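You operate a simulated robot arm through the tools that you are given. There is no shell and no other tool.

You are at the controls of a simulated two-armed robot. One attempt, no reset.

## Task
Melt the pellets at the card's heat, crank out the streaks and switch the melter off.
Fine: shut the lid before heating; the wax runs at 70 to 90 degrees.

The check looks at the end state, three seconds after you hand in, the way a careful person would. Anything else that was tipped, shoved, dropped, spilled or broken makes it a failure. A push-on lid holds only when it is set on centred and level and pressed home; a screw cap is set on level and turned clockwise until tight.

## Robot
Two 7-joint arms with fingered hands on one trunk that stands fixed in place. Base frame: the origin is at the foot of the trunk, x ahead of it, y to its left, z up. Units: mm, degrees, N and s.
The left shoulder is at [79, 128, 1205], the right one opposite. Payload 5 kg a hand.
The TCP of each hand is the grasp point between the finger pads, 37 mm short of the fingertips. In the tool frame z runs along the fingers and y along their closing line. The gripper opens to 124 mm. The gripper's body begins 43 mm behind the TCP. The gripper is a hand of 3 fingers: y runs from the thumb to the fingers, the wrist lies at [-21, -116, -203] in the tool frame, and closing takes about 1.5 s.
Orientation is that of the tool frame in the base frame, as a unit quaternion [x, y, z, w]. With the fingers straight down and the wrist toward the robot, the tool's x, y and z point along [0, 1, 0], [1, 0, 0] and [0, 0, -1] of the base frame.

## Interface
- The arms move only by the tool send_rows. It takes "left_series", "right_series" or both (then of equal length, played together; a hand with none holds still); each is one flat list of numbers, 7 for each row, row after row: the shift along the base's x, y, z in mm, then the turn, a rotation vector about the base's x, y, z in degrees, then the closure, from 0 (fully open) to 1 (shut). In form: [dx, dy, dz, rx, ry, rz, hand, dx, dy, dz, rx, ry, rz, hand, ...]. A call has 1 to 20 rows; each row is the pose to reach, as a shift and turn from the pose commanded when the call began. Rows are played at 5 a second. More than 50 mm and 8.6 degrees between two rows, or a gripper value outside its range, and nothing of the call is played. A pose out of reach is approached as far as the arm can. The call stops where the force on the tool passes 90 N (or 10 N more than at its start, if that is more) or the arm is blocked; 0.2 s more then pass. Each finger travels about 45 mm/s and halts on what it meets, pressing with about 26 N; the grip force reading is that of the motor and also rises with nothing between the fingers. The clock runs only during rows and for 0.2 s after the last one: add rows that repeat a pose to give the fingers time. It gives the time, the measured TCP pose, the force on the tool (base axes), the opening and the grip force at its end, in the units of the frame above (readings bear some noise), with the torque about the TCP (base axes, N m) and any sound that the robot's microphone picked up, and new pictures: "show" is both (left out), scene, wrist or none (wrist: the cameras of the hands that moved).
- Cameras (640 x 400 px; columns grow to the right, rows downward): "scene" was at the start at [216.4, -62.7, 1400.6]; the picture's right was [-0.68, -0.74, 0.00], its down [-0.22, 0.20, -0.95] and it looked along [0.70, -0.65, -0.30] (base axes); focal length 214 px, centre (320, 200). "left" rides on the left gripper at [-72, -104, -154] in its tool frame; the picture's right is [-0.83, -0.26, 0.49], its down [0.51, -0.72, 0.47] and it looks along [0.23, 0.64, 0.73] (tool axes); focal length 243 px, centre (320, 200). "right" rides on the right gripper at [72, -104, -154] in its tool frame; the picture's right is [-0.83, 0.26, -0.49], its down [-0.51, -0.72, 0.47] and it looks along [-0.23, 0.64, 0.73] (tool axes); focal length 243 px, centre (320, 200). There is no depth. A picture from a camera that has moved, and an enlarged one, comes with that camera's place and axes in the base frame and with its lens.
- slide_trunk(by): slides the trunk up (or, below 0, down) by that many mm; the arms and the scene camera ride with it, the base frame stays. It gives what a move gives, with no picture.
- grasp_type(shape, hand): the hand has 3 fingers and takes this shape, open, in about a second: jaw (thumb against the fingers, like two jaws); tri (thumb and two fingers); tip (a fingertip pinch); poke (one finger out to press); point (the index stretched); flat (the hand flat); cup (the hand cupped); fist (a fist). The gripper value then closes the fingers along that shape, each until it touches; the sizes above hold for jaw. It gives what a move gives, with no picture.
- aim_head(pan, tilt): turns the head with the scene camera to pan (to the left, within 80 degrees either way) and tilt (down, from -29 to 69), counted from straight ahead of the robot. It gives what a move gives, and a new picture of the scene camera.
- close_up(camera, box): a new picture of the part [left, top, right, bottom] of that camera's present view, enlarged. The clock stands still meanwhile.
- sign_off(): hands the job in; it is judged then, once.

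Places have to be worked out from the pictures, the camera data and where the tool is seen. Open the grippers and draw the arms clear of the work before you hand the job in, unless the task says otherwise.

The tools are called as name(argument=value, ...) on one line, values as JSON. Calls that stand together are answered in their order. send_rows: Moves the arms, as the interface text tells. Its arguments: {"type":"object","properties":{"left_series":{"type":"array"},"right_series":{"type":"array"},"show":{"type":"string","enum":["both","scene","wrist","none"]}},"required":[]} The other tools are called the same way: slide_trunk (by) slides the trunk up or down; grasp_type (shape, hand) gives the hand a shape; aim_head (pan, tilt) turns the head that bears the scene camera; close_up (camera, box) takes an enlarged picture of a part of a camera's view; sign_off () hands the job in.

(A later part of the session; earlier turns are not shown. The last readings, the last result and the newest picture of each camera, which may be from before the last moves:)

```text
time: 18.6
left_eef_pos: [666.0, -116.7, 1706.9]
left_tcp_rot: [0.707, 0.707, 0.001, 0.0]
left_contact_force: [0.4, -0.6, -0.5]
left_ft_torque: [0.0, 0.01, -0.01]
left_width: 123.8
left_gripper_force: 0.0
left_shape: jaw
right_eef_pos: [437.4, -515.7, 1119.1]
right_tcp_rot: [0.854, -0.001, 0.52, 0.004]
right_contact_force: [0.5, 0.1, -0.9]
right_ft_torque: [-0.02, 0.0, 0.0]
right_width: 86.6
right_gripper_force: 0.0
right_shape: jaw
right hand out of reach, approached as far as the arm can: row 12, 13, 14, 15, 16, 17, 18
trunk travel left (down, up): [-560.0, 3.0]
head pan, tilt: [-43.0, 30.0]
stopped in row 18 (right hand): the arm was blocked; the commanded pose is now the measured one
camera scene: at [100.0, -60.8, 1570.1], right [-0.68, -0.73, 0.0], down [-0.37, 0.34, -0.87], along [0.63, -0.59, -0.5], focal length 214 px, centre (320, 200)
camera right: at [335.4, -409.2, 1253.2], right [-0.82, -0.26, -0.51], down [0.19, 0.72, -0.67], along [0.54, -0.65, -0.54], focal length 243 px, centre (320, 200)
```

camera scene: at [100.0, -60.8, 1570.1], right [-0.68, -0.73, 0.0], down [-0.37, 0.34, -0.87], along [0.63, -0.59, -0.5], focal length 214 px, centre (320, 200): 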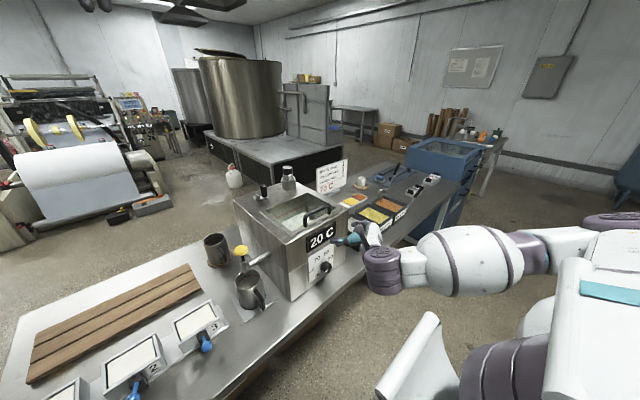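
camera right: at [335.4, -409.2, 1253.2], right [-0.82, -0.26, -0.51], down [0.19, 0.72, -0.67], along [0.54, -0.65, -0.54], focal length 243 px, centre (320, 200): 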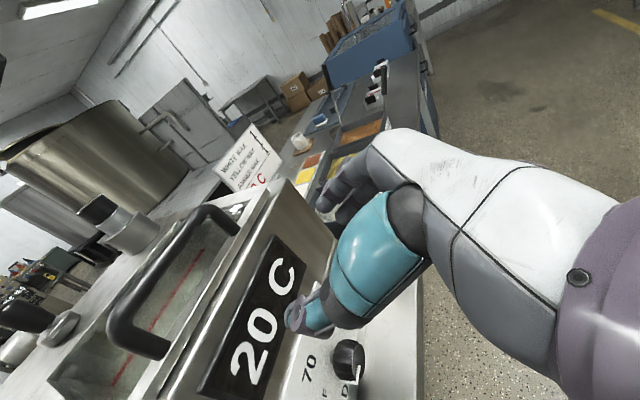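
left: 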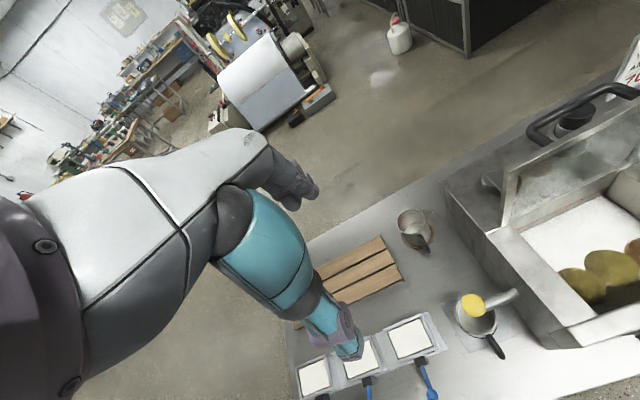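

The arm got close: the closing line is exactly along y and the fingers point forward, pitched 27° down, at (437,-516,1119). I'll go down in front of the knob while staying clear of it, and level the pitch as the arm allows.

send_rows(right_series=[-12, 20, -35, 0, 0, 0, 0.4, -12, 45, -70, 0, 0, 0, 0.4, -12, 45, -110, 0, 0, 0, 0.4, -12, 45, -145, 0, 0, 0, 0.4, -12, 45, -165, 0, -7, 0, 0.4, -12, 45, -170, 0, -14, 0, 0.4, -12, 45, -173, 0, -21, 0, 0.4, -12, 45, -175, 0, -27, 0, 0.4], show="both")

close_up(camera="scene", box=[270, 200, 430, 320])

```text
time: 20.4
left_eef_pos: [665.0, -118.6, 1704.6]
left_tcp_rot: [0.707, 0.708, 0.0, 0.0]
left_contact_force: [0.2, -0.3, -0.4]
left_ft_torque: [-0.01, 0.02, 0.0]
left_width: 123.9
left_gripper_force: 0.1
left_shape: jaw
right_eef_pos: [372.9, -614.6, 1107.3]
right_tcp_rot: [0.723, -0.003, 0.691, 0.0]
right_contact_force: [0.2, 0.1, 0.5]
right_ft_torque: [-0.01, 0.0, 0.01]
right_width: 74.7
right_gripper_force: 0.0
right_shape: jaw
right hand out of reach, approached as far as the arm can: row 1, 2, 3, 4, 5, 6, 7, 8
trunk travel left (down, up): [-560.0, 3.0]
head pan, tilt: [-43.0, 30.0]
camera scene: at [100.6, -62.0, 1569.9], right [-0.68, -0.73, 0.0], down [-0.37, 0.34, -0.87], along [0.63, -0.59, -0.5], focal length 214 px, centre (320, 200)
camera right: at [222.5, -509.3, 1187.2], right [-0.53, -0.26, -0.81], down [0.45, 0.72, -0.52], along [0.72, -0.64, -0.27], focal length 243 px, centre (320, 200)
```

scene: 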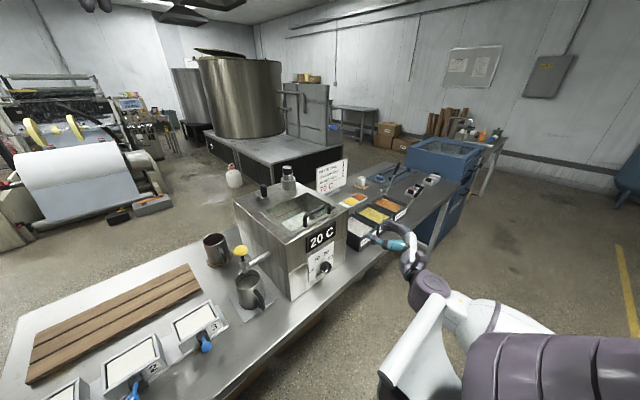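
right: 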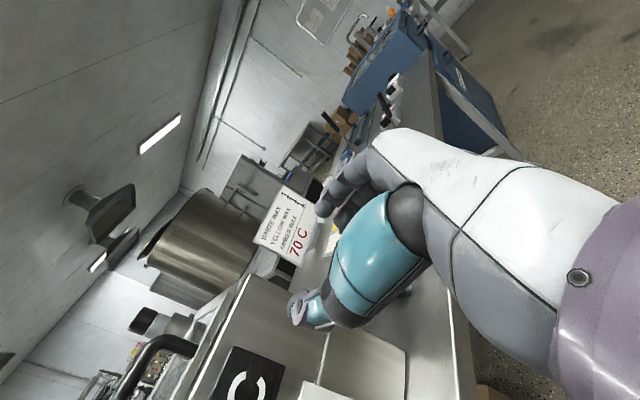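

```text
3.33 times, centred on (350, 260) of scene
camera zoom: at [100.6, -62.0, 1569.9], right [-0.68, -0.73, 0.0], down [-0.37, 0.34, -0.87], along [0.63, -0.59, -0.5], focal length 715 px, centre (220, 0)
```

zoom: 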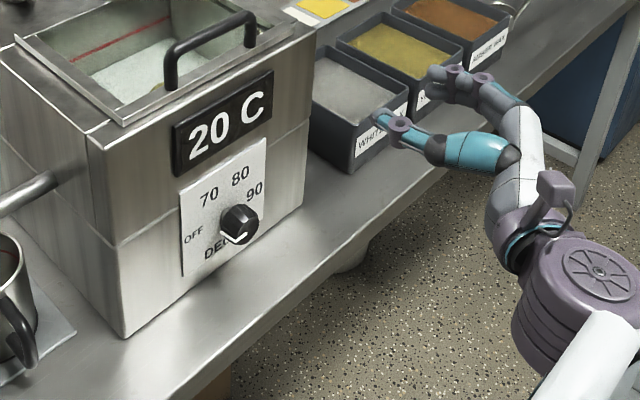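

The inner-wrist posture is too cramped: the wrist gets too near the base axis. I'll go back up to the fingers-down posture, then try the mirrored one with the wrist on the outer (−y) side.

send_rows(right_series=[0, 0, 45, 0, 0, 0, 0.4, 0, 0, 90, -4.62, 4.62, 4.62, 0.4, 0, 0, 135, -9.24, 9.24, 9.24, 0.4, 10, 0, 180, -13.86, 13.86, 13.86, 0.4, 20, 0, 225, -18.48, 18.48, 18.48, 0.4, 30, 0, 265, -23.1, 23.1, 23.1, 0.4, 40, 0, 293, -27.72, 27.72, 27.72, 0.4, 50, 5, 293, -32.34, 32.34, 32.34, 0.4, 60, 10, 293, -36.96, 36.96, 36.96, 0.4, 70, 15, 293, -41.58, 41.58, 41.58, 0.4, 80, 15, 293, -46.2, 46.2, 46.2, 0.4, 90, 15, 293, -50.82, 50.82, 50.82, 0.4, 100, 15, 293, -55.44, 55.44, 55.44, 0.4, 110, 15, 293, -60.06, 60.06, 60.06, 0.4, 110, 15, 293, -64.68, 64.68, 64.68, 0.4, 110, 15, 293, -69.3, 69.3, 69.3, 0.4], show="scene")

```text
time: 23.8
left_eef_pos: [665.1, -117.3, 1705.2]
left_tcp_rot: [0.707, 0.707, 0.0, 0.0]
left_contact_force: [-0.6, 1.1, 0.1]
left_ft_torque: [0.0, 0.0, -0.01]
left_width: 123.8
left_gripper_force: 0.1
left_shape: jaw
right_eef_pos: [476.5, -595.1, 1403.7]
right_tcp_rot: [0.706, 0.708, -0.001, 0.004]
right_contact_force: [-0.5, 1.0, 0.4]
right_ft_torque: [0.0, 0.02, 0.0]
right_width: 74.2
right_gripper_force: 0.0
right_shape: jaw
trunk travel left (down, up): [-560.0, 3.0]
head pan, tilt: [-43.0, 30.0]
camera scene: at [100.0, -61.5, 1569.9], right [-0.68, -0.73, 0.0], down [-0.37, 0.34, -0.87], along [0.63, -0.59, -0.5], focal length 214 px, centre (320, 200)
```

scene: 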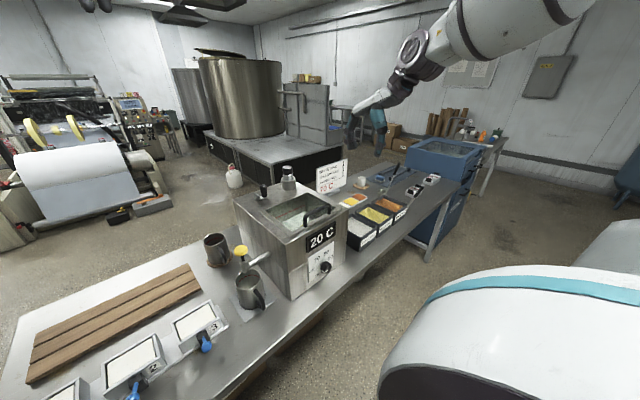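

Back in the fingers-down posture with the lid shut and no contact. Now I'll turn to the mirrored posture (wrist outward, fingers forward and 30° down).

send_rows(right_series=[0, 0, 0, -3.59, -3.59, 6.23, 0.4, 0, 0, 0, -7.18, -7.18, 12.46, 0.4, 0, 0, 0, -10.77, -10.77, 18.69, 0.4, 0, 0, 0, -14.36, -14.36, 24.92, 0.4, 0, 0, 0, -17.95, -17.95, 31.15, 0.4, 0, 0, 0, -21.54, -21.54, 37.38, 0.4, 0, 0, 0, -25.13, -25.13, 43.61, 0.4, 0, 0, 0, -28.72, -28.72, 49.84, 0.4, 0, 0, 0, -32.31, -32.31, 56.07, 0.4, 0, 0, 0, -35.9, -35.9, 62.3, 0.4, 0, 0, 0, -39.49, -39.49, 68.53, 0.4, 0, 0, 0, -43.08, -43.08, 74.76, 0.4, 0, 0, 0, -46.7, -46.7, 81, 0.4], show="both")

```text
time: 26.6
left_eef_pos: [665.3, -117.5, 1706.1]
left_tcp_rot: [0.708, 0.707, 0.0, 0.0]
left_contact_force: [1.2, -0.2, -0.3]
left_ft_torque: [0.02, 0.05, 0.01]
left_width: 123.6
left_gripper_force: 0.0
left_shape: jaw
right_eef_pos: [475.1, -596.2, 1402.6]
right_tcp_rot: [-0.003, 0.864, 0.003, 0.503]
right_contact_force: [0.1, -0.2, 0.6]
right_ft_torque: [0.02, -0.01, 0.01]
right_width: 74.6
right_gripper_force: 0.1
right_shape: jaw
trunk travel left (down, up): [-560.0, 3.0]
head pan, tilt: [-43.0, 30.0]
camera scene: at [99.8, -62.0, 1569.9], right [-0.68, -0.73, 0.0], down [-0.37, 0.34, -0.87], along [0.63, -0.59, -0.5], focal length 214 px, centre (320, 200)
camera right: at [307.0, -701.8, 1414.6], right [-0.02, 0.26, 0.97], down [0.67, -0.72, 0.21], along [0.75, 0.65, -0.16], focal length 243 px, centre (320, 200)
```

scene: 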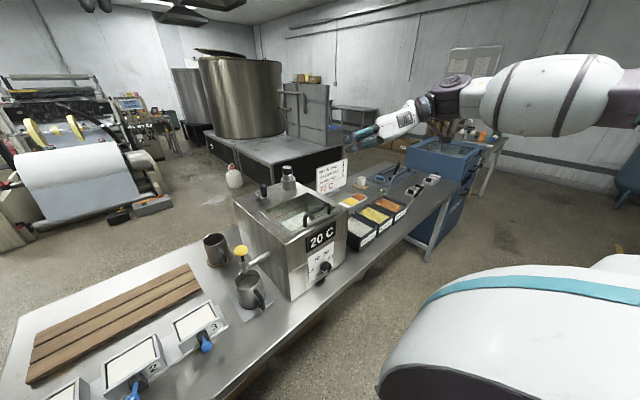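
right: 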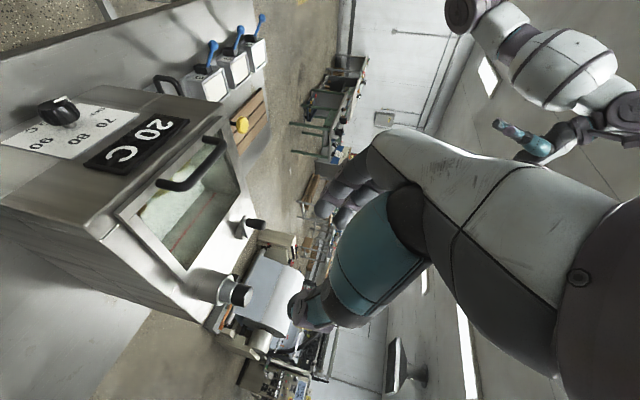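

The mirrored posture works (fingers 30° down, closing line along y). I'll back off a little and go down in front of the dial.

send_rows(right_series=[-30, 10, -30, 0, 0, 0, 0.4, -60, 20, -60, 0, 0, 0, 0.4, -60, 35, -105, 0, 0, 0, 0.4, -60, 50, -150, 0, 0, 0, 0.4, -60, 65, -195, 0, 0, 0, 0.4, -60, 80, -240, 0, 0, 0, 0.4, -60, 96, -285, 0, 0, 0, 0.4, -60, 110, -330, 0, 0, 0, 0.4, -60, 120, -375, 0, 0, 0, 0.4, -60, 125, -400, 0, 0, 0, 0.4], show="both")

close_up(camera="scene", box=[270, 200, 430, 320])

```text
time: 28.8
left_eef_pos: [666.4, -117.4, 1705.8]
left_tcp_rot: [0.707, 0.707, 0.0, 0.0]
left_contact_force: [0.3, -0.6, 0.0]
left_ft_torque: [0.0, 0.02, 0.02]
left_width: 123.5
left_gripper_force: 0.0
left_shape: jaw
right_eef_pos: [416.5, -469.7, 1003.1]
right_tcp_rot: [-0.003, 0.865, 0.002, 0.502]
right_contact_force: [-0.2, 0.3, -0.4]
right_ft_torque: [0.07, 0.01, -0.01]
right_width: 74.4
right_gripper_force: 0.1
right_shape: jaw
trunk travel left (down, up): [-560.0, 3.0]
head pan, tilt: [-43.0, 30.0]
camera scene: at [100.8, -61.8, 1569.8], right [-0.68, -0.73, 0.0], down [-0.37, 0.34, -0.87], along [0.63, -0.59, -0.5], focal length 214 px, centre (320, 200)
camera right: at [248.0, -575.8, 1014.2], right [-0.02, 0.26, 0.97], down [0.67, -0.72, 0.21], along [0.75, 0.65, -0.16], focal length 243 px, centre (320, 200)
```

scene: 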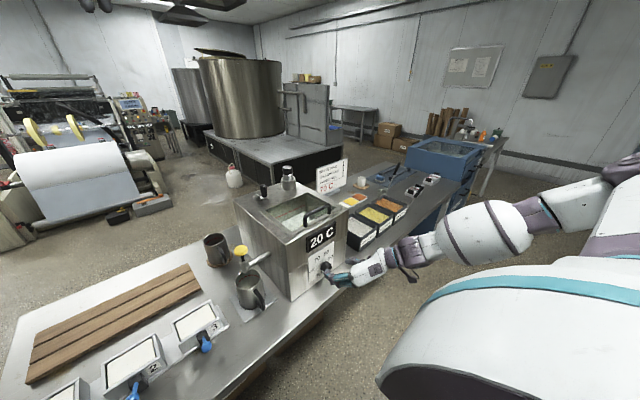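
right: 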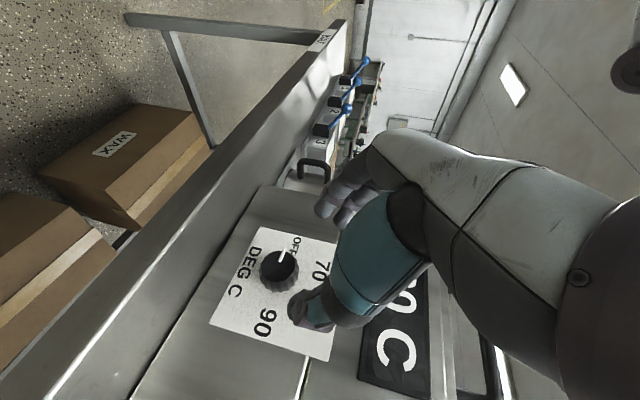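

```text
3.33 times, centred on (350, 260) of scene
camera zoom: at [100.8, -61.8, 1569.8], right [-0.68, -0.73, 0.0], down [-0.37, 0.34, -0.87], along [0.63, -0.59, -0.5], focal length 715 px, centre (220, 0)
```

zoom: 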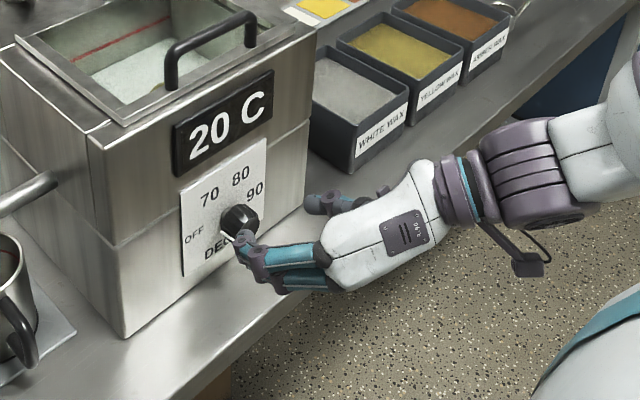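

The wrist camera sees the dial face-on, exactly where I predicted: knob face at (490,-470,943), pointer on OFF. I'll pre-roll the hand by −30° about x and drop level with the knob, still clear of it.

send_rows(right_series=[0, 1, -15, -7.5, 0, 0, 0.4, 0, 2, -30, -15, 0, 0, 0.4, 0, 3, -45, -22.5, 0, 0, 0.4, 0, 3.5, -53, -30, 0, 0, 0.4, 0, 3.5, -53, -30, 0, 0, 0.4], show="both")

close_up(camera="scene", box=[270, 200, 430, 320])

close_up(camera="right", box=[200, 120, 440, 320])

```text
time: 30.0
left_eef_pos: [665.9, -117.1, 1705.8]
left_tcp_rot: [0.707, 0.707, 0.0, 0.0]
left_contact_force: [0.2, -0.7, -0.6]
left_ft_torque: [0.02, 0.02, -0.02]
left_width: 123.6
left_gripper_force: 0.0
left_shape: jaw
right_eef_pos: [415.2, -466.2, 950.8]
right_tcp_rot: [-0.134, 0.835, -0.222, 0.485]
right_contact_force: [0.6, -0.4, -0.1]
right_ft_torque: [0.01, 0.01, -0.01]
right_width: 74.6
right_gripper_force: 0.0
right_shape: jaw
trunk travel left (down, up): [-560.0, 3.0]
head pan, tilt: [-43.0, 30.0]
camera scene: at [100.5, -61.0, 1569.8], right [-0.68, -0.73, 0.0], down [-0.37, 0.34, -0.87], along [0.63, -0.59, -0.5], focal length 214 px, centre (320, 200)
camera right: at [247.4, -551.5, 1013.4], right [-0.02, 0.71, 0.71], down [0.67, -0.52, 0.54], along [0.75, 0.48, -0.46], focal length 243 px, centre (320, 200)
```

scene: 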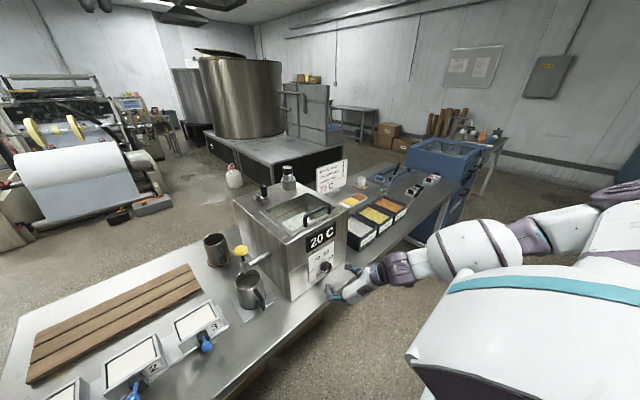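
right: 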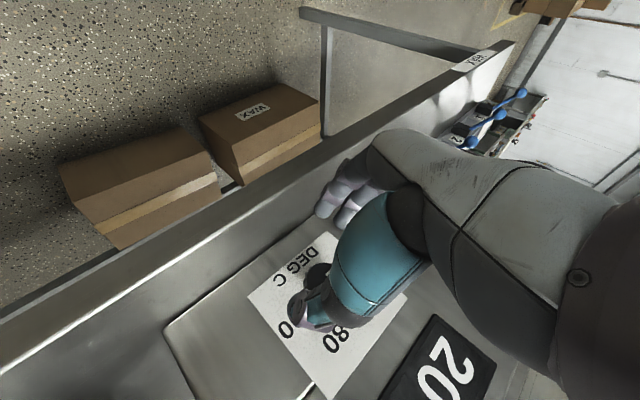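

```text
3.33 times, centred on (350, 260) of scene
camera zoom: at [100.5, -61.0, 1569.8], right [-0.68, -0.73, 0.0], down [-0.37, 0.34, -0.87], along [0.63, -0.59, -0.5], focal length 715 px, centre (220, 0)
```

zoom: 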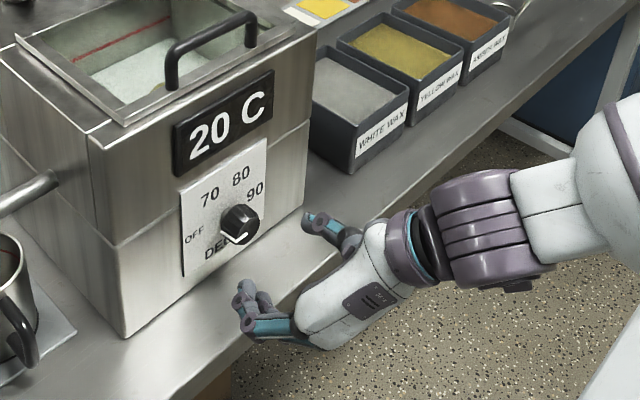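

```text
2.00 times, centred on (320, 220) of right
camera zoom: at [247.4, -551.5, 1013.4], right [-0.02, 0.71, 0.71], down [0.67, -0.52, 0.54], along [0.75, 0.48, -0.46], focal length 485 px, centre (320, 160)
```

zoom: 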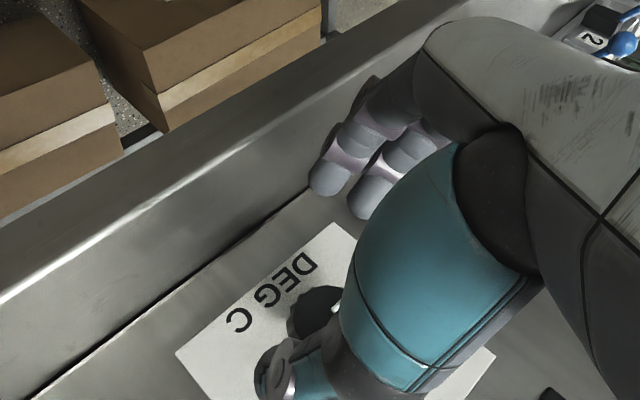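

Fingers are at the lower left and the thumb at the upper right, straddling the knob line. I'll slide in 70 mm so the pads surround the knob without touching the plate.

send_rows(right_series=[18, 0, 0, 0, 0, 0, 0.4, 36, 0, 0, 0, 0, 0, 0.4, 54, 0, 0, 0, 0, 0, 0.4, 70, 0, 0, 0, 0, 0, 0.4], show="both")

close_up(camera="scene", box=[290, 220, 400, 302])

close_up(camera="right", box=[200, 120, 440, 320])

```text
time: 31.0
left_eef_pos: [663.6, -116.9, 1707.5]
left_tcp_rot: [0.707, 0.707, 0.001, 0.0]
left_contact_force: [-0.3, 0.0, 0.4]
left_ft_torque: [0.04, 0.01, -0.01]
left_width: 123.4
left_gripper_force: 0.1
left_shape: jaw
right_eef_pos: [484.7, -467.4, 950.7]
right_tcp_rot: [-0.132, 0.836, -0.221, 0.484]
right_contact_force: [-8.0, 1.2, 0.3]
right_ft_torque: [0.02, 0.19, 0.35]
right_width: 74.5
right_gripper_force: 0.1
right_shape: jaw
trunk travel left (down, up): [-560.0, 3.0]
head pan, tilt: [-43.0, 30.0]
camera scene: at [98.6, -60.9, 1570.0], right [-0.68, -0.73, 0.0], down [-0.37, 0.34, -0.87], along [0.63, -0.59, -0.5], focal length 214 px, centre (320, 200)
camera right: at [315.5, -551.5, 1013.3], right [-0.02, 0.71, 0.71], down [0.67, -0.52, 0.54], along [0.75, 0.48, -0.46], focal length 243 px, centre (320, 200)
```

scene: 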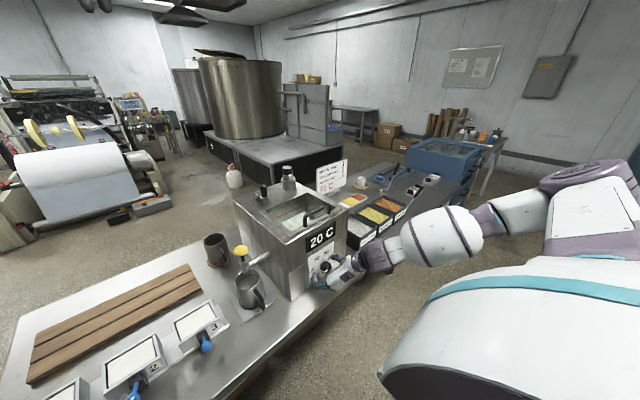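
right: 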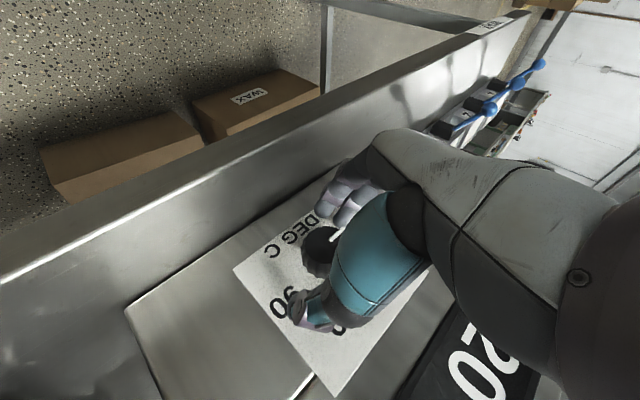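

```text
4.88 times, centred on (345, 261) of scene
camera zoom: at [98.6, -60.9, 1570.0], right [-0.68, -0.73, 0.0], down [-0.37, 0.34, -0.87], along [0.63, -0.59, -0.5], focal length 1046 px, centre (198, -98)
```

zoom: 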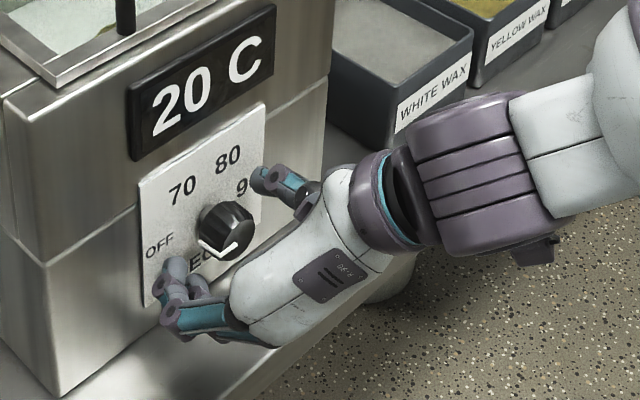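

```text
2.00 times, centred on (320, 220) of right
camera zoom: at [315.5, -551.5, 1013.3], right [-0.02, 0.71, 0.71], down [0.67, -0.52, 0.54], along [0.75, 0.48, -0.46], focal length 485 px, centre (320, 160)
```

zoom: 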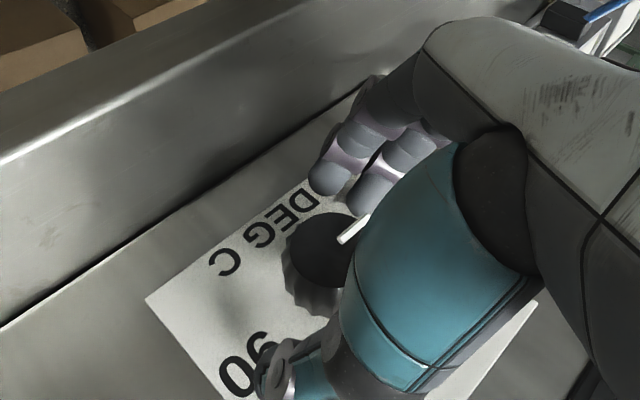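

A small −8 N in x shows the fingertips brushing the plate. I'll back off 6 mm and close on the knob.

send_rows(right_series=[-6, 0, 0, 0, 0, 0, 0.4, -6, 0, 0, 0, 0, 0, 0.7, -6, 0, 0, 0, 0, 0, 1, -6, 0, 0, 0, 0, 0, 1, -6, 0, 0, 0, 0, 0, 1, -6, 0, 0, 0, 0, 0, 1, -6, 0, 0, 0, 0, 0, 1], show="both")

close_up(camera="scene", box=[290, 220, 400, 302])

close_up(camera="right", box=[200, 120, 440, 320])

```text
time: 32.6
left_eef_pos: [665.4, -117.2, 1705.8]
left_tcp_rot: [0.707, 0.707, 0.001, 0.001]
left_contact_force: [0.2, -0.3, -0.4]
left_ft_torque: [0.0, 0.0, 0.0]
left_width: 123.6
left_gripper_force: 0.1
left_shape: jaw
right_eef_pos: [480.4, -466.6, 950.6]
right_tcp_rot: [-0.132, 0.835, -0.222, 0.485]
right_contact_force: [1.5, -0.6, -0.3]
right_ft_torque: [0.04, 0.0, 0.04]
right_width: 33.4
right_gripper_force: 25.9
right_shape: jaw
trunk travel left (down, up): [-560.0, 3.0]
head pan, tilt: [-43.0, 30.0]
camera scene: at [99.7, -61.3, 1570.0], right [-0.68, -0.73, 0.0], down [-0.37, 0.34, -0.87], along [0.63, -0.59, -0.5], focal length 214 px, centre (320, 200)
camera right: at [311.2, -552.0, 1013.7], right [-0.02, 0.71, 0.71], down [0.67, -0.52, 0.54], along [0.75, 0.48, -0.46], focal length 243 px, centre (320, 200)
```

scene: 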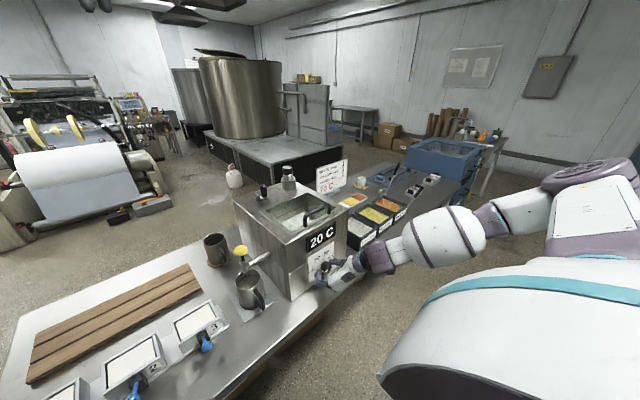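
right: 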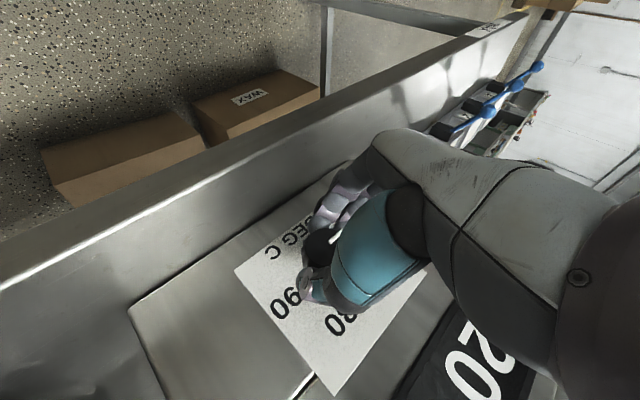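

```text
4.88 times, centred on (345, 261) of scene
camera zoom: at [99.7, -61.3, 1570.0], right [-0.68, -0.73, 0.0], down [-0.37, 0.34, -0.87], along [0.63, -0.59, -0.5], focal length 1046 px, centre (198, -98)
```

zoom: 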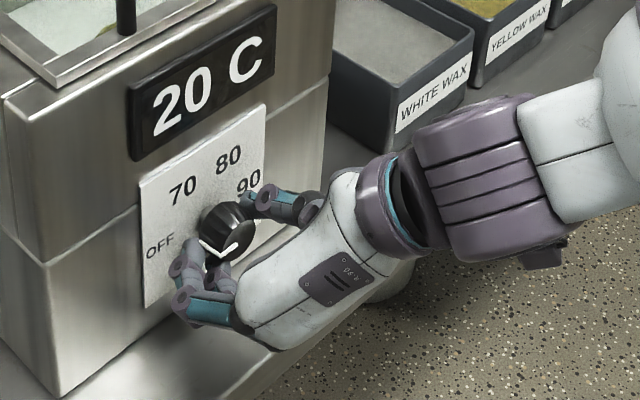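

```text
2.00 times, centred on (320, 220) of right
camera zoom: at [311.2, -552.0, 1013.7], right [-0.02, 0.71, 0.71], down [0.67, -0.52, 0.54], along [0.75, 0.48, -0.46], focal length 485 px, centre (320, 160)
```

zoom: 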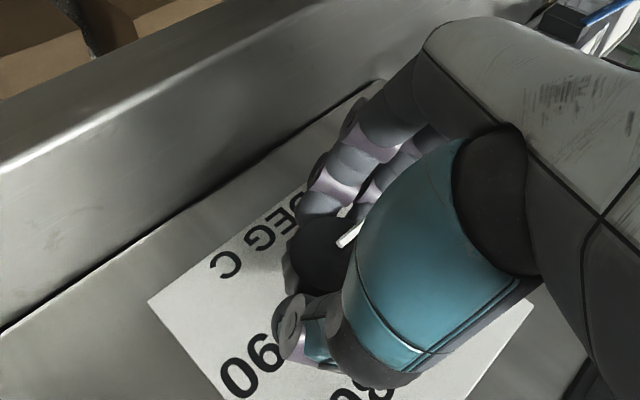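

The knob is gripped (33 mm). I'll turn it 60° clockwise as seen from the front (+60° about x), orbiting the TCP about the dial axis.

send_rows(right_series=[0, -1, 0.5, 7.5, 0, 0, 1, 0, -2.05, 0.8, 15, 0, 0, 1, 0, -3.1, 1, 22.5, 0, 0, 1, 0, -4.2, 1, 30, 0, 0, 1, 0, -5.3, 0.9, 37.5, 0, 0, 1, 0, -6.4, 0.7, 45, 0, 0, 1, 0, -7.4, 0.3, 52.5, 0, 0, 1, 0, -8.4, -0.2, 60, 0, 0, 1, 0, -8.4, -0.2, 60, 0, 0, 1], show="both")

close_up(camera="scene", box=[290, 220, 400, 302])

close_up(camera="right", box=[200, 120, 440, 320])

```text
time: 34.6
left_eef_pos: [665.0, -114.2, 1705.2]
left_tcp_rot: [0.707, 0.707, -0.002, 0.0]
left_contact_force: [-0.4, 0.4, -0.5]
left_ft_torque: [0.01, 0.0, -0.02]
left_width: 123.7
left_gripper_force: 0.0
left_shape: jaw
right_eef_pos: [477.0, -472.4, 948.9]
right_tcp_rot: [0.127, 0.835, 0.227, 0.485]
right_contact_force: [-15.8, 36.8, -41.2]
right_ft_torque: [-0.01, 0.47, 1.31]
right_width: 30.6
right_gripper_force: 25.7
right_shape: jaw
trunk travel left (down, up): [-560.0, 3.0]
head pan, tilt: [-43.0, 30.0]
camera scene: at [100.5, -58.6, 1569.9], right [-0.68, -0.73, 0.0], down [-0.37, 0.34, -0.87], along [0.63, -0.59, -0.5], focal length 214 px, centre (320, 200)
camera right: at [309.4, -570.8, 906.5], right [-0.01, -0.26, 0.97], down [0.67, -0.72, -0.18], along [0.75, 0.64, 0.18], focal length 243 px, centre (320, 200)
```

scene: 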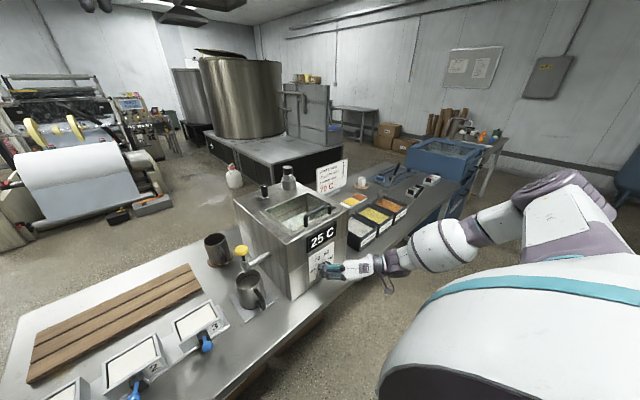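
right: 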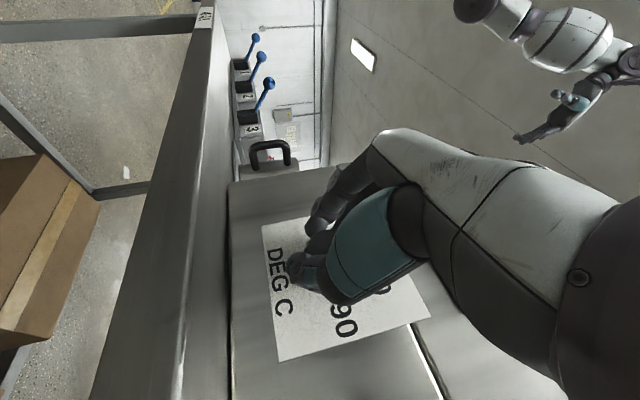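

```text
4.88 times, centred on (345, 261) of scene
camera zoom: at [100.5, -58.6, 1569.9], right [-0.68, -0.73, 0.0], down [-0.37, 0.34, -0.87], along [0.63, -0.59, -0.5], focal length 1046 px, centre (198, -98)
```

zoom: 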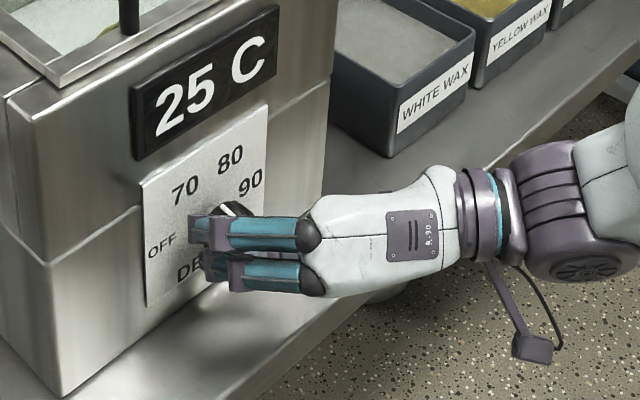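

```text
2.00 times, centred on (320, 220) of right
camera zoom: at [309.4, -570.8, 906.5], right [-0.01, -0.26, 0.97], down [0.67, -0.72, -0.18], along [0.75, 0.64, 0.18], focal length 485 px, centre (320, 160)
```

zoom: 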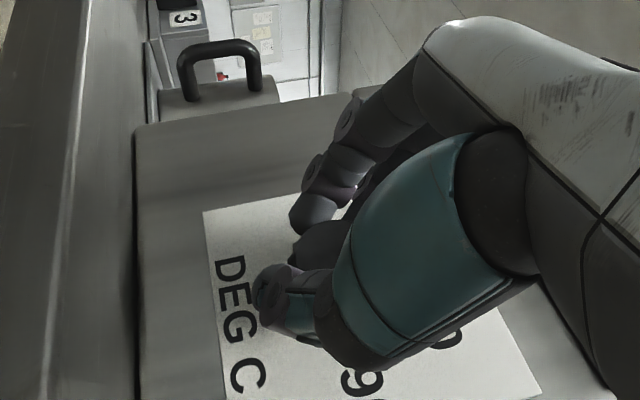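

The display already reads 25 C, so heating has started, but there is side load on the hand. I'll open, let the load go, and back off to read the pointer.

send_rows(right_series=[0, 0, 0, 0, 0, 0, 0.7, 0, 0, 0, 0, 0, 0, 0.4, 0, 0, 0, 0, 0, 0, 0.4, -25, 0, 0, 0, 0, 0, 0.4, -55, 0, 0, 0, 0, 0, 0.4, -70, 0, 0, 0, 0, 0, 0.4], show="both")

close_up(camera="scene", box=[290, 220, 400, 302])

close_up(camera="right", box=[160, 120, 440, 340])

```text
time: 36.0
left_eef_pos: [665.6, -116.9, 1705.6]
left_tcp_rot: [0.707, 0.707, -0.001, 0.001]
left_contact_force: [0.1, 0.1, -1.0]
left_ft_torque: [0.0, 0.0, 0.0]
left_width: 123.9
left_gripper_force: 0.1
left_shape: jaw
right_eef_pos: [410.4, -474.9, 950.3]
right_tcp_rot: [0.128, 0.834, 0.225, 0.487]
right_contact_force: [-0.2, -0.3, 0.6]
right_ft_torque: [0.02, -0.03, 0.03]
right_width: 73.9
right_gripper_force: 0.0
right_shape: jaw
trunk travel left (down, up): [-560.0, 3.0]
head pan, tilt: [-43.0, 30.0]
camera scene: at [100.1, -60.8, 1569.9], right [-0.68, -0.73, 0.0], down [-0.37, 0.34, -0.87], along [0.63, -0.59, -0.5], focal length 214 px, centre (320, 200)
camera right: at [241.0, -572.9, 907.5], right [-0.02, -0.26, 0.97], down [0.66, -0.73, -0.18], along [0.75, 0.64, 0.19], focal length 243 px, centre (320, 200)
```

scene: 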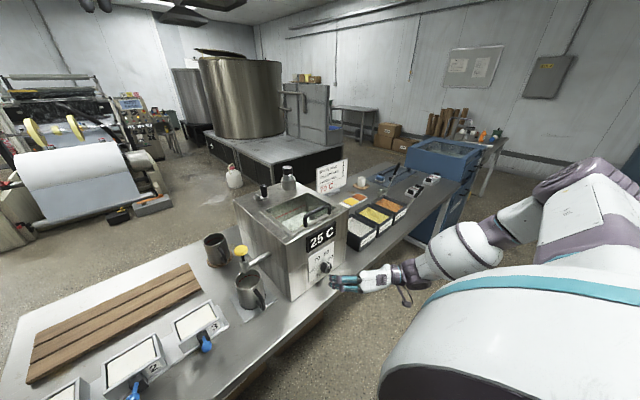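
right: 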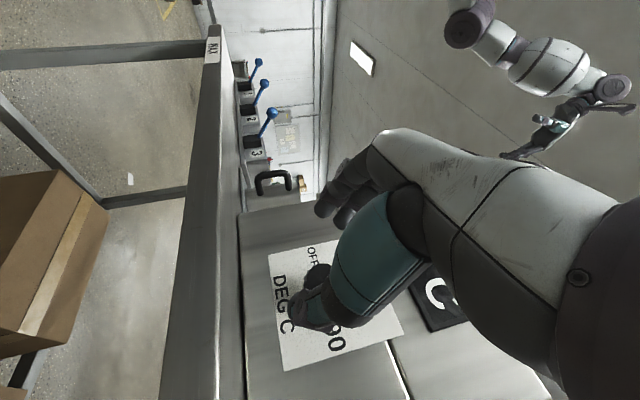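

```text
4.88 times, centred on (345, 261) of scene
camera zoom: at [100.1, -60.8, 1569.9], right [-0.68, -0.73, 0.0], down [-0.37, 0.34, -0.87], along [0.63, -0.59, -0.5], focal length 1046 px, centre (198, -98)
```

zoom: 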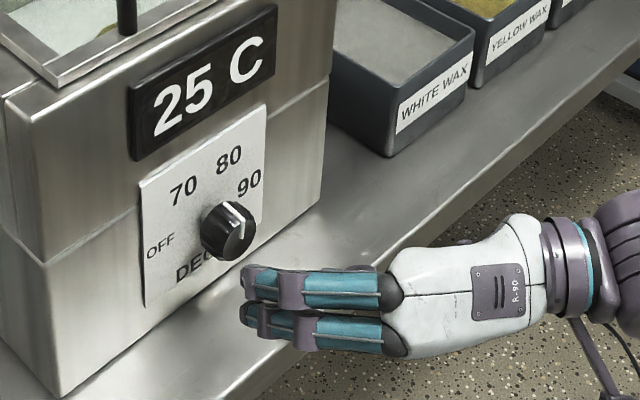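

```text
1.82 times, centred on (300, 230) of right
camera zoom: at [241.0, -572.9, 907.5], right [-0.02, -0.26, 0.97], down [0.66, -0.73, -0.18], along [0.75, 0.64, 0.19], focal length 441 px, centre (356, 146)
```

zoom: 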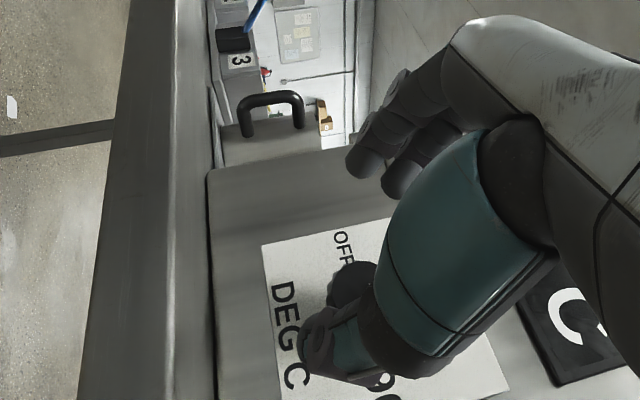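

I'll enlarge the knob to measure the pointer angle.

close_up(camera="scene", box=[310, 240, 350, 270])

```text
13.33 times, centred on (330, 255) of scene
camera zoom: at [100.1, -60.8, 1569.9], right [-0.68, -0.73, 0.0], down [-0.37, 0.34, -0.87], along [0.63, -0.59, -0.5], focal length 2860 px, centre (187, -533)
```

zoom: 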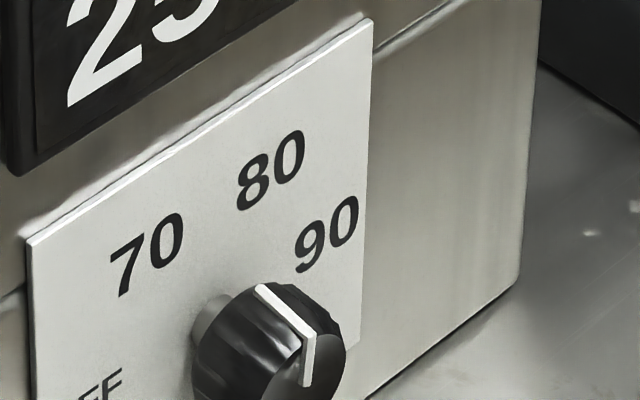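

Measured against the axis, the pointer is about midway between 70 and 80 (~87°): the knob turned more than 60°. It needs to go back about 30° counter-clockwise. I'll regrip and turn back about 21° first, since the grip seems to exaggerate, then check.

send_rows(right_series=[25, 0, 0, 0, 0, 0, 0.4, 50, 0, 0, 0, 0, 0, 0.4, 70, 0, 0, 0, 0, 0, 0.4, 70, 0, 0, 0, 0, 0, 0.7, 70, 0, 0, 0, 0, 0, 1, 70, 0, 0, 0, 0, 0, 1, 70, 0, 0, 0, 0, 0, 1, 70, 0, 0, 0, 0, 0, 1, 70, 0.9, 0.5, -7, 0, 0, 1, 70, 1.9, 0.8, -14, 0, 0, 1, 70, 2.9, 1, -21, 0, 0, 1, 70, 2.9, 1, -21, 0, 0, 1], show="both")

close_up(camera="scene", box=[310, 230, 350, 270])

close_up(camera="right", box=[160, 120, 440, 340])

```text
time: 38.6
left_eef_pos: [664.1, -117.8, 1705.4]
left_tcp_rot: [0.707, 0.707, 0.001, 0.001]
left_contact_force: [0.5, 0.6, 0.1]
left_ft_torque: [0.0, 0.0, -0.01]
left_width: 123.9
left_gripper_force: 0.1
left_shape: jaw
right_eef_pos: [480.0, -472.5, 950.3]
right_tcp_rot: [0.037, 0.861, 0.07, 0.502]
right_contact_force: [1.8, -3.6, 1.5]
right_ft_torque: [0.0, -0.04, -0.07]
right_width: 33.7
right_gripper_force: 26.3
right_shape: jaw
trunk travel left (down, up): [-560.0, 3.0]
head pan, tilt: [-43.0, 30.0]
camera scene: at [99.3, -61.6, 1570.0], right [-0.68, -0.73, 0.0], down [-0.37, 0.34, -0.87], along [0.63, -0.59, -0.5], focal length 214 px, centre (320, 200)
camera right: at [310.4, -579.2, 946.4], right [-0.02, 0.11, 0.99], down [0.66, -0.74, 0.09], along [0.75, 0.66, -0.06], focal length 243 px, centre (320, 200)
```

scene: 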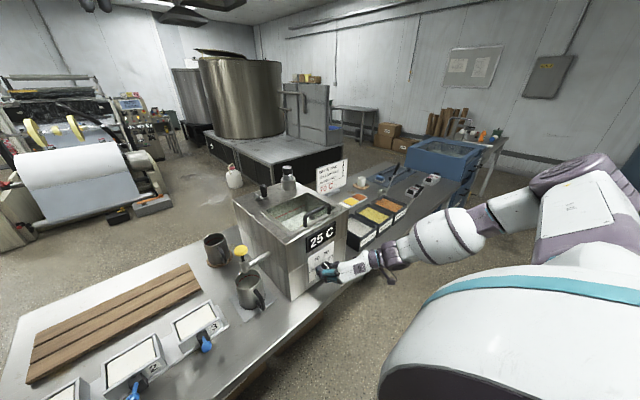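
right: 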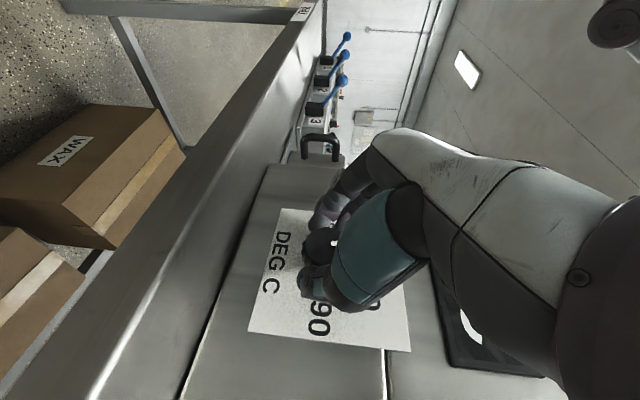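

```text
10.00 times, centred on (330, 250) of scene
camera zoom: at [99.3, -61.6, 1570.0], right [-0.68, -0.73, 0.0], down [-0.37, 0.34, -0.87], along [0.63, -0.59, -0.5], focal length 2145 px, centre (220, -300)
```

zoom: 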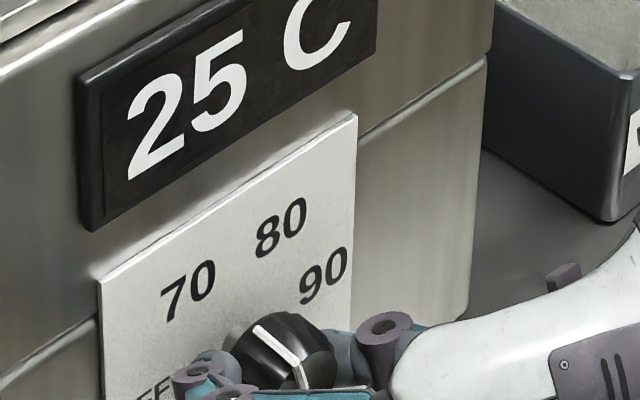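

```text
1.82 times, centred on (300, 230) of right
camera zoom: at [310.4, -579.2, 946.4], right [-0.02, 0.11, 0.99], down [0.66, -0.74, 0.09], along [0.75, 0.66, -0.06], focal length 441 px, centre (356, 146)
```

zoom: 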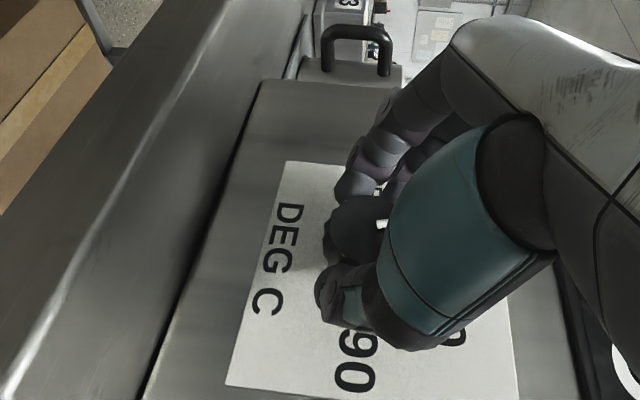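

The knob followed at about 1:1 this time; the pointer now reads about 105° (70 is at 120°). I'll turn another 14° back, release, retreat and look face-on with the wrist camera.

send_rows(right_series=[0, 1, 0, -7, 0, 0, 1, 0, 2, 0.1, -14, 0, 0, 1, 0, 2, 0.1, -14, 0, 0, 1, 0, 2, 0.1, -14, 0, 0, 0.7, 0, 2, 0.1, -14, 0, 0, 0.4, 0, 2, 0.1, -14, 0, 0, 0.4, -35, 2, 10, -14, 0, 0, 0.4, -65, 2, 50, -10, 0, 0, 0.4], show="both")

close_up(camera="right", box=[200, 180, 360, 340])

close_up(camera="scene", box=[305, 225, 355, 275])

```text
time: 40.4
left_eef_pos: [662.7, -114.4, 1709.0]
left_tcp_rot: [0.708, 0.706, 0.001, 0.001]
left_contact_force: [-0.8, 0.4, 0.5]
left_ft_torque: [-0.03, -0.04, 0.0]
left_width: 123.6
left_gripper_force: 0.0
left_shape: jaw
right_eef_pos: [415.1, -468.7, 1004.9]
right_tcp_rot: [-0.008, 0.863, -0.005, 0.505]
right_contact_force: [0.6, 0.4, 0.3]
right_ft_torque: [-0.01, 0.0, 0.01]
right_width: 73.9
right_gripper_force: 0.1
right_shape: jaw
trunk travel left (down, up): [-560.0, 3.0]
head pan, tilt: [-43.0, 30.0]
camera scene: at [96.9, -58.8, 1570.5], right [-0.68, -0.73, 0.0], down [-0.36, 0.34, -0.87], along [0.63, -0.59, -0.5], focal length 214 px, centre (320, 200)
camera right: at [245.3, -574.3, 1017.4], right [-0.02, 0.28, 0.96], down [0.66, -0.71, 0.22], along [0.75, 0.64, -0.17], focal length 243 px, centre (320, 200)
```

scene: 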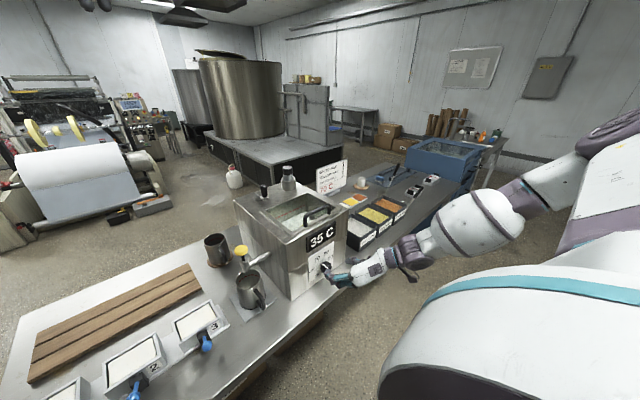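
right: 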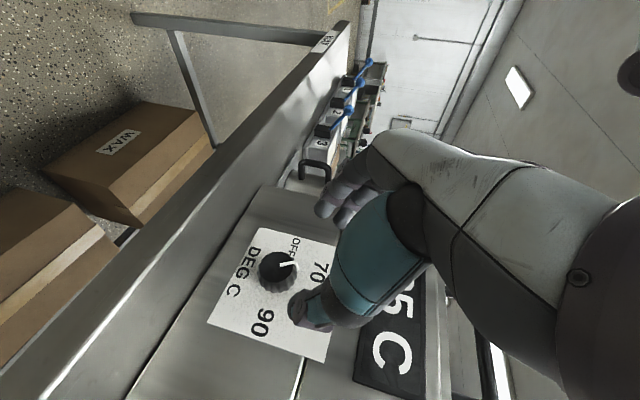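

```text
2.50 times, centred on (280, 260) of right
camera zoom: at [245.3, -574.3, 1017.4], right [-0.02, 0.28, 0.96], down [0.66, -0.71, 0.22], along [0.75, 0.64, -0.17], focal length 606 px, centre (420, 50)
```

zoom: 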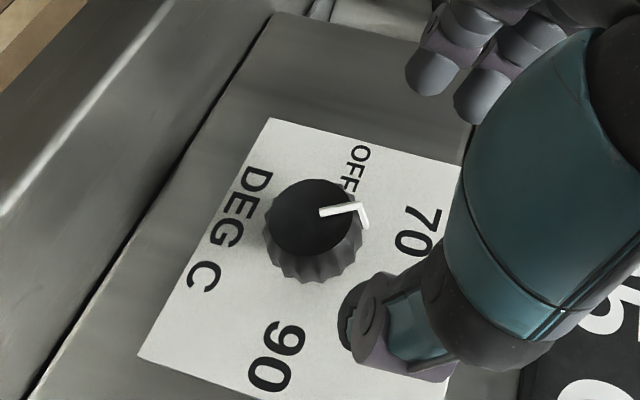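

```text
8.00 times, centred on (330, 250) of scene
camera zoom: at [96.9, -58.8, 1570.5], right [-0.68, -0.73, 0.0], down [-0.36, 0.34, -0.87], along [0.63, -0.59, -0.5], focal length 1716 px, centre (240, -200)
```

zoom: 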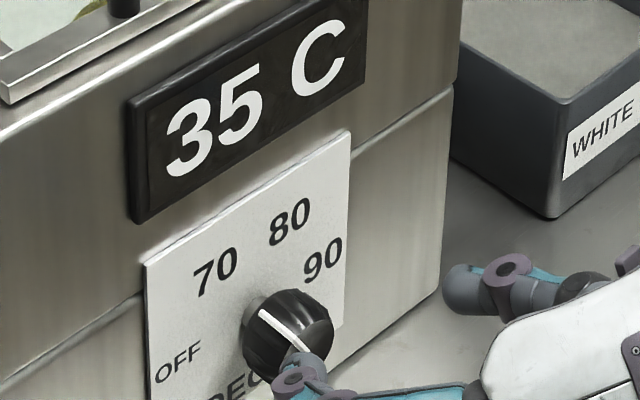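

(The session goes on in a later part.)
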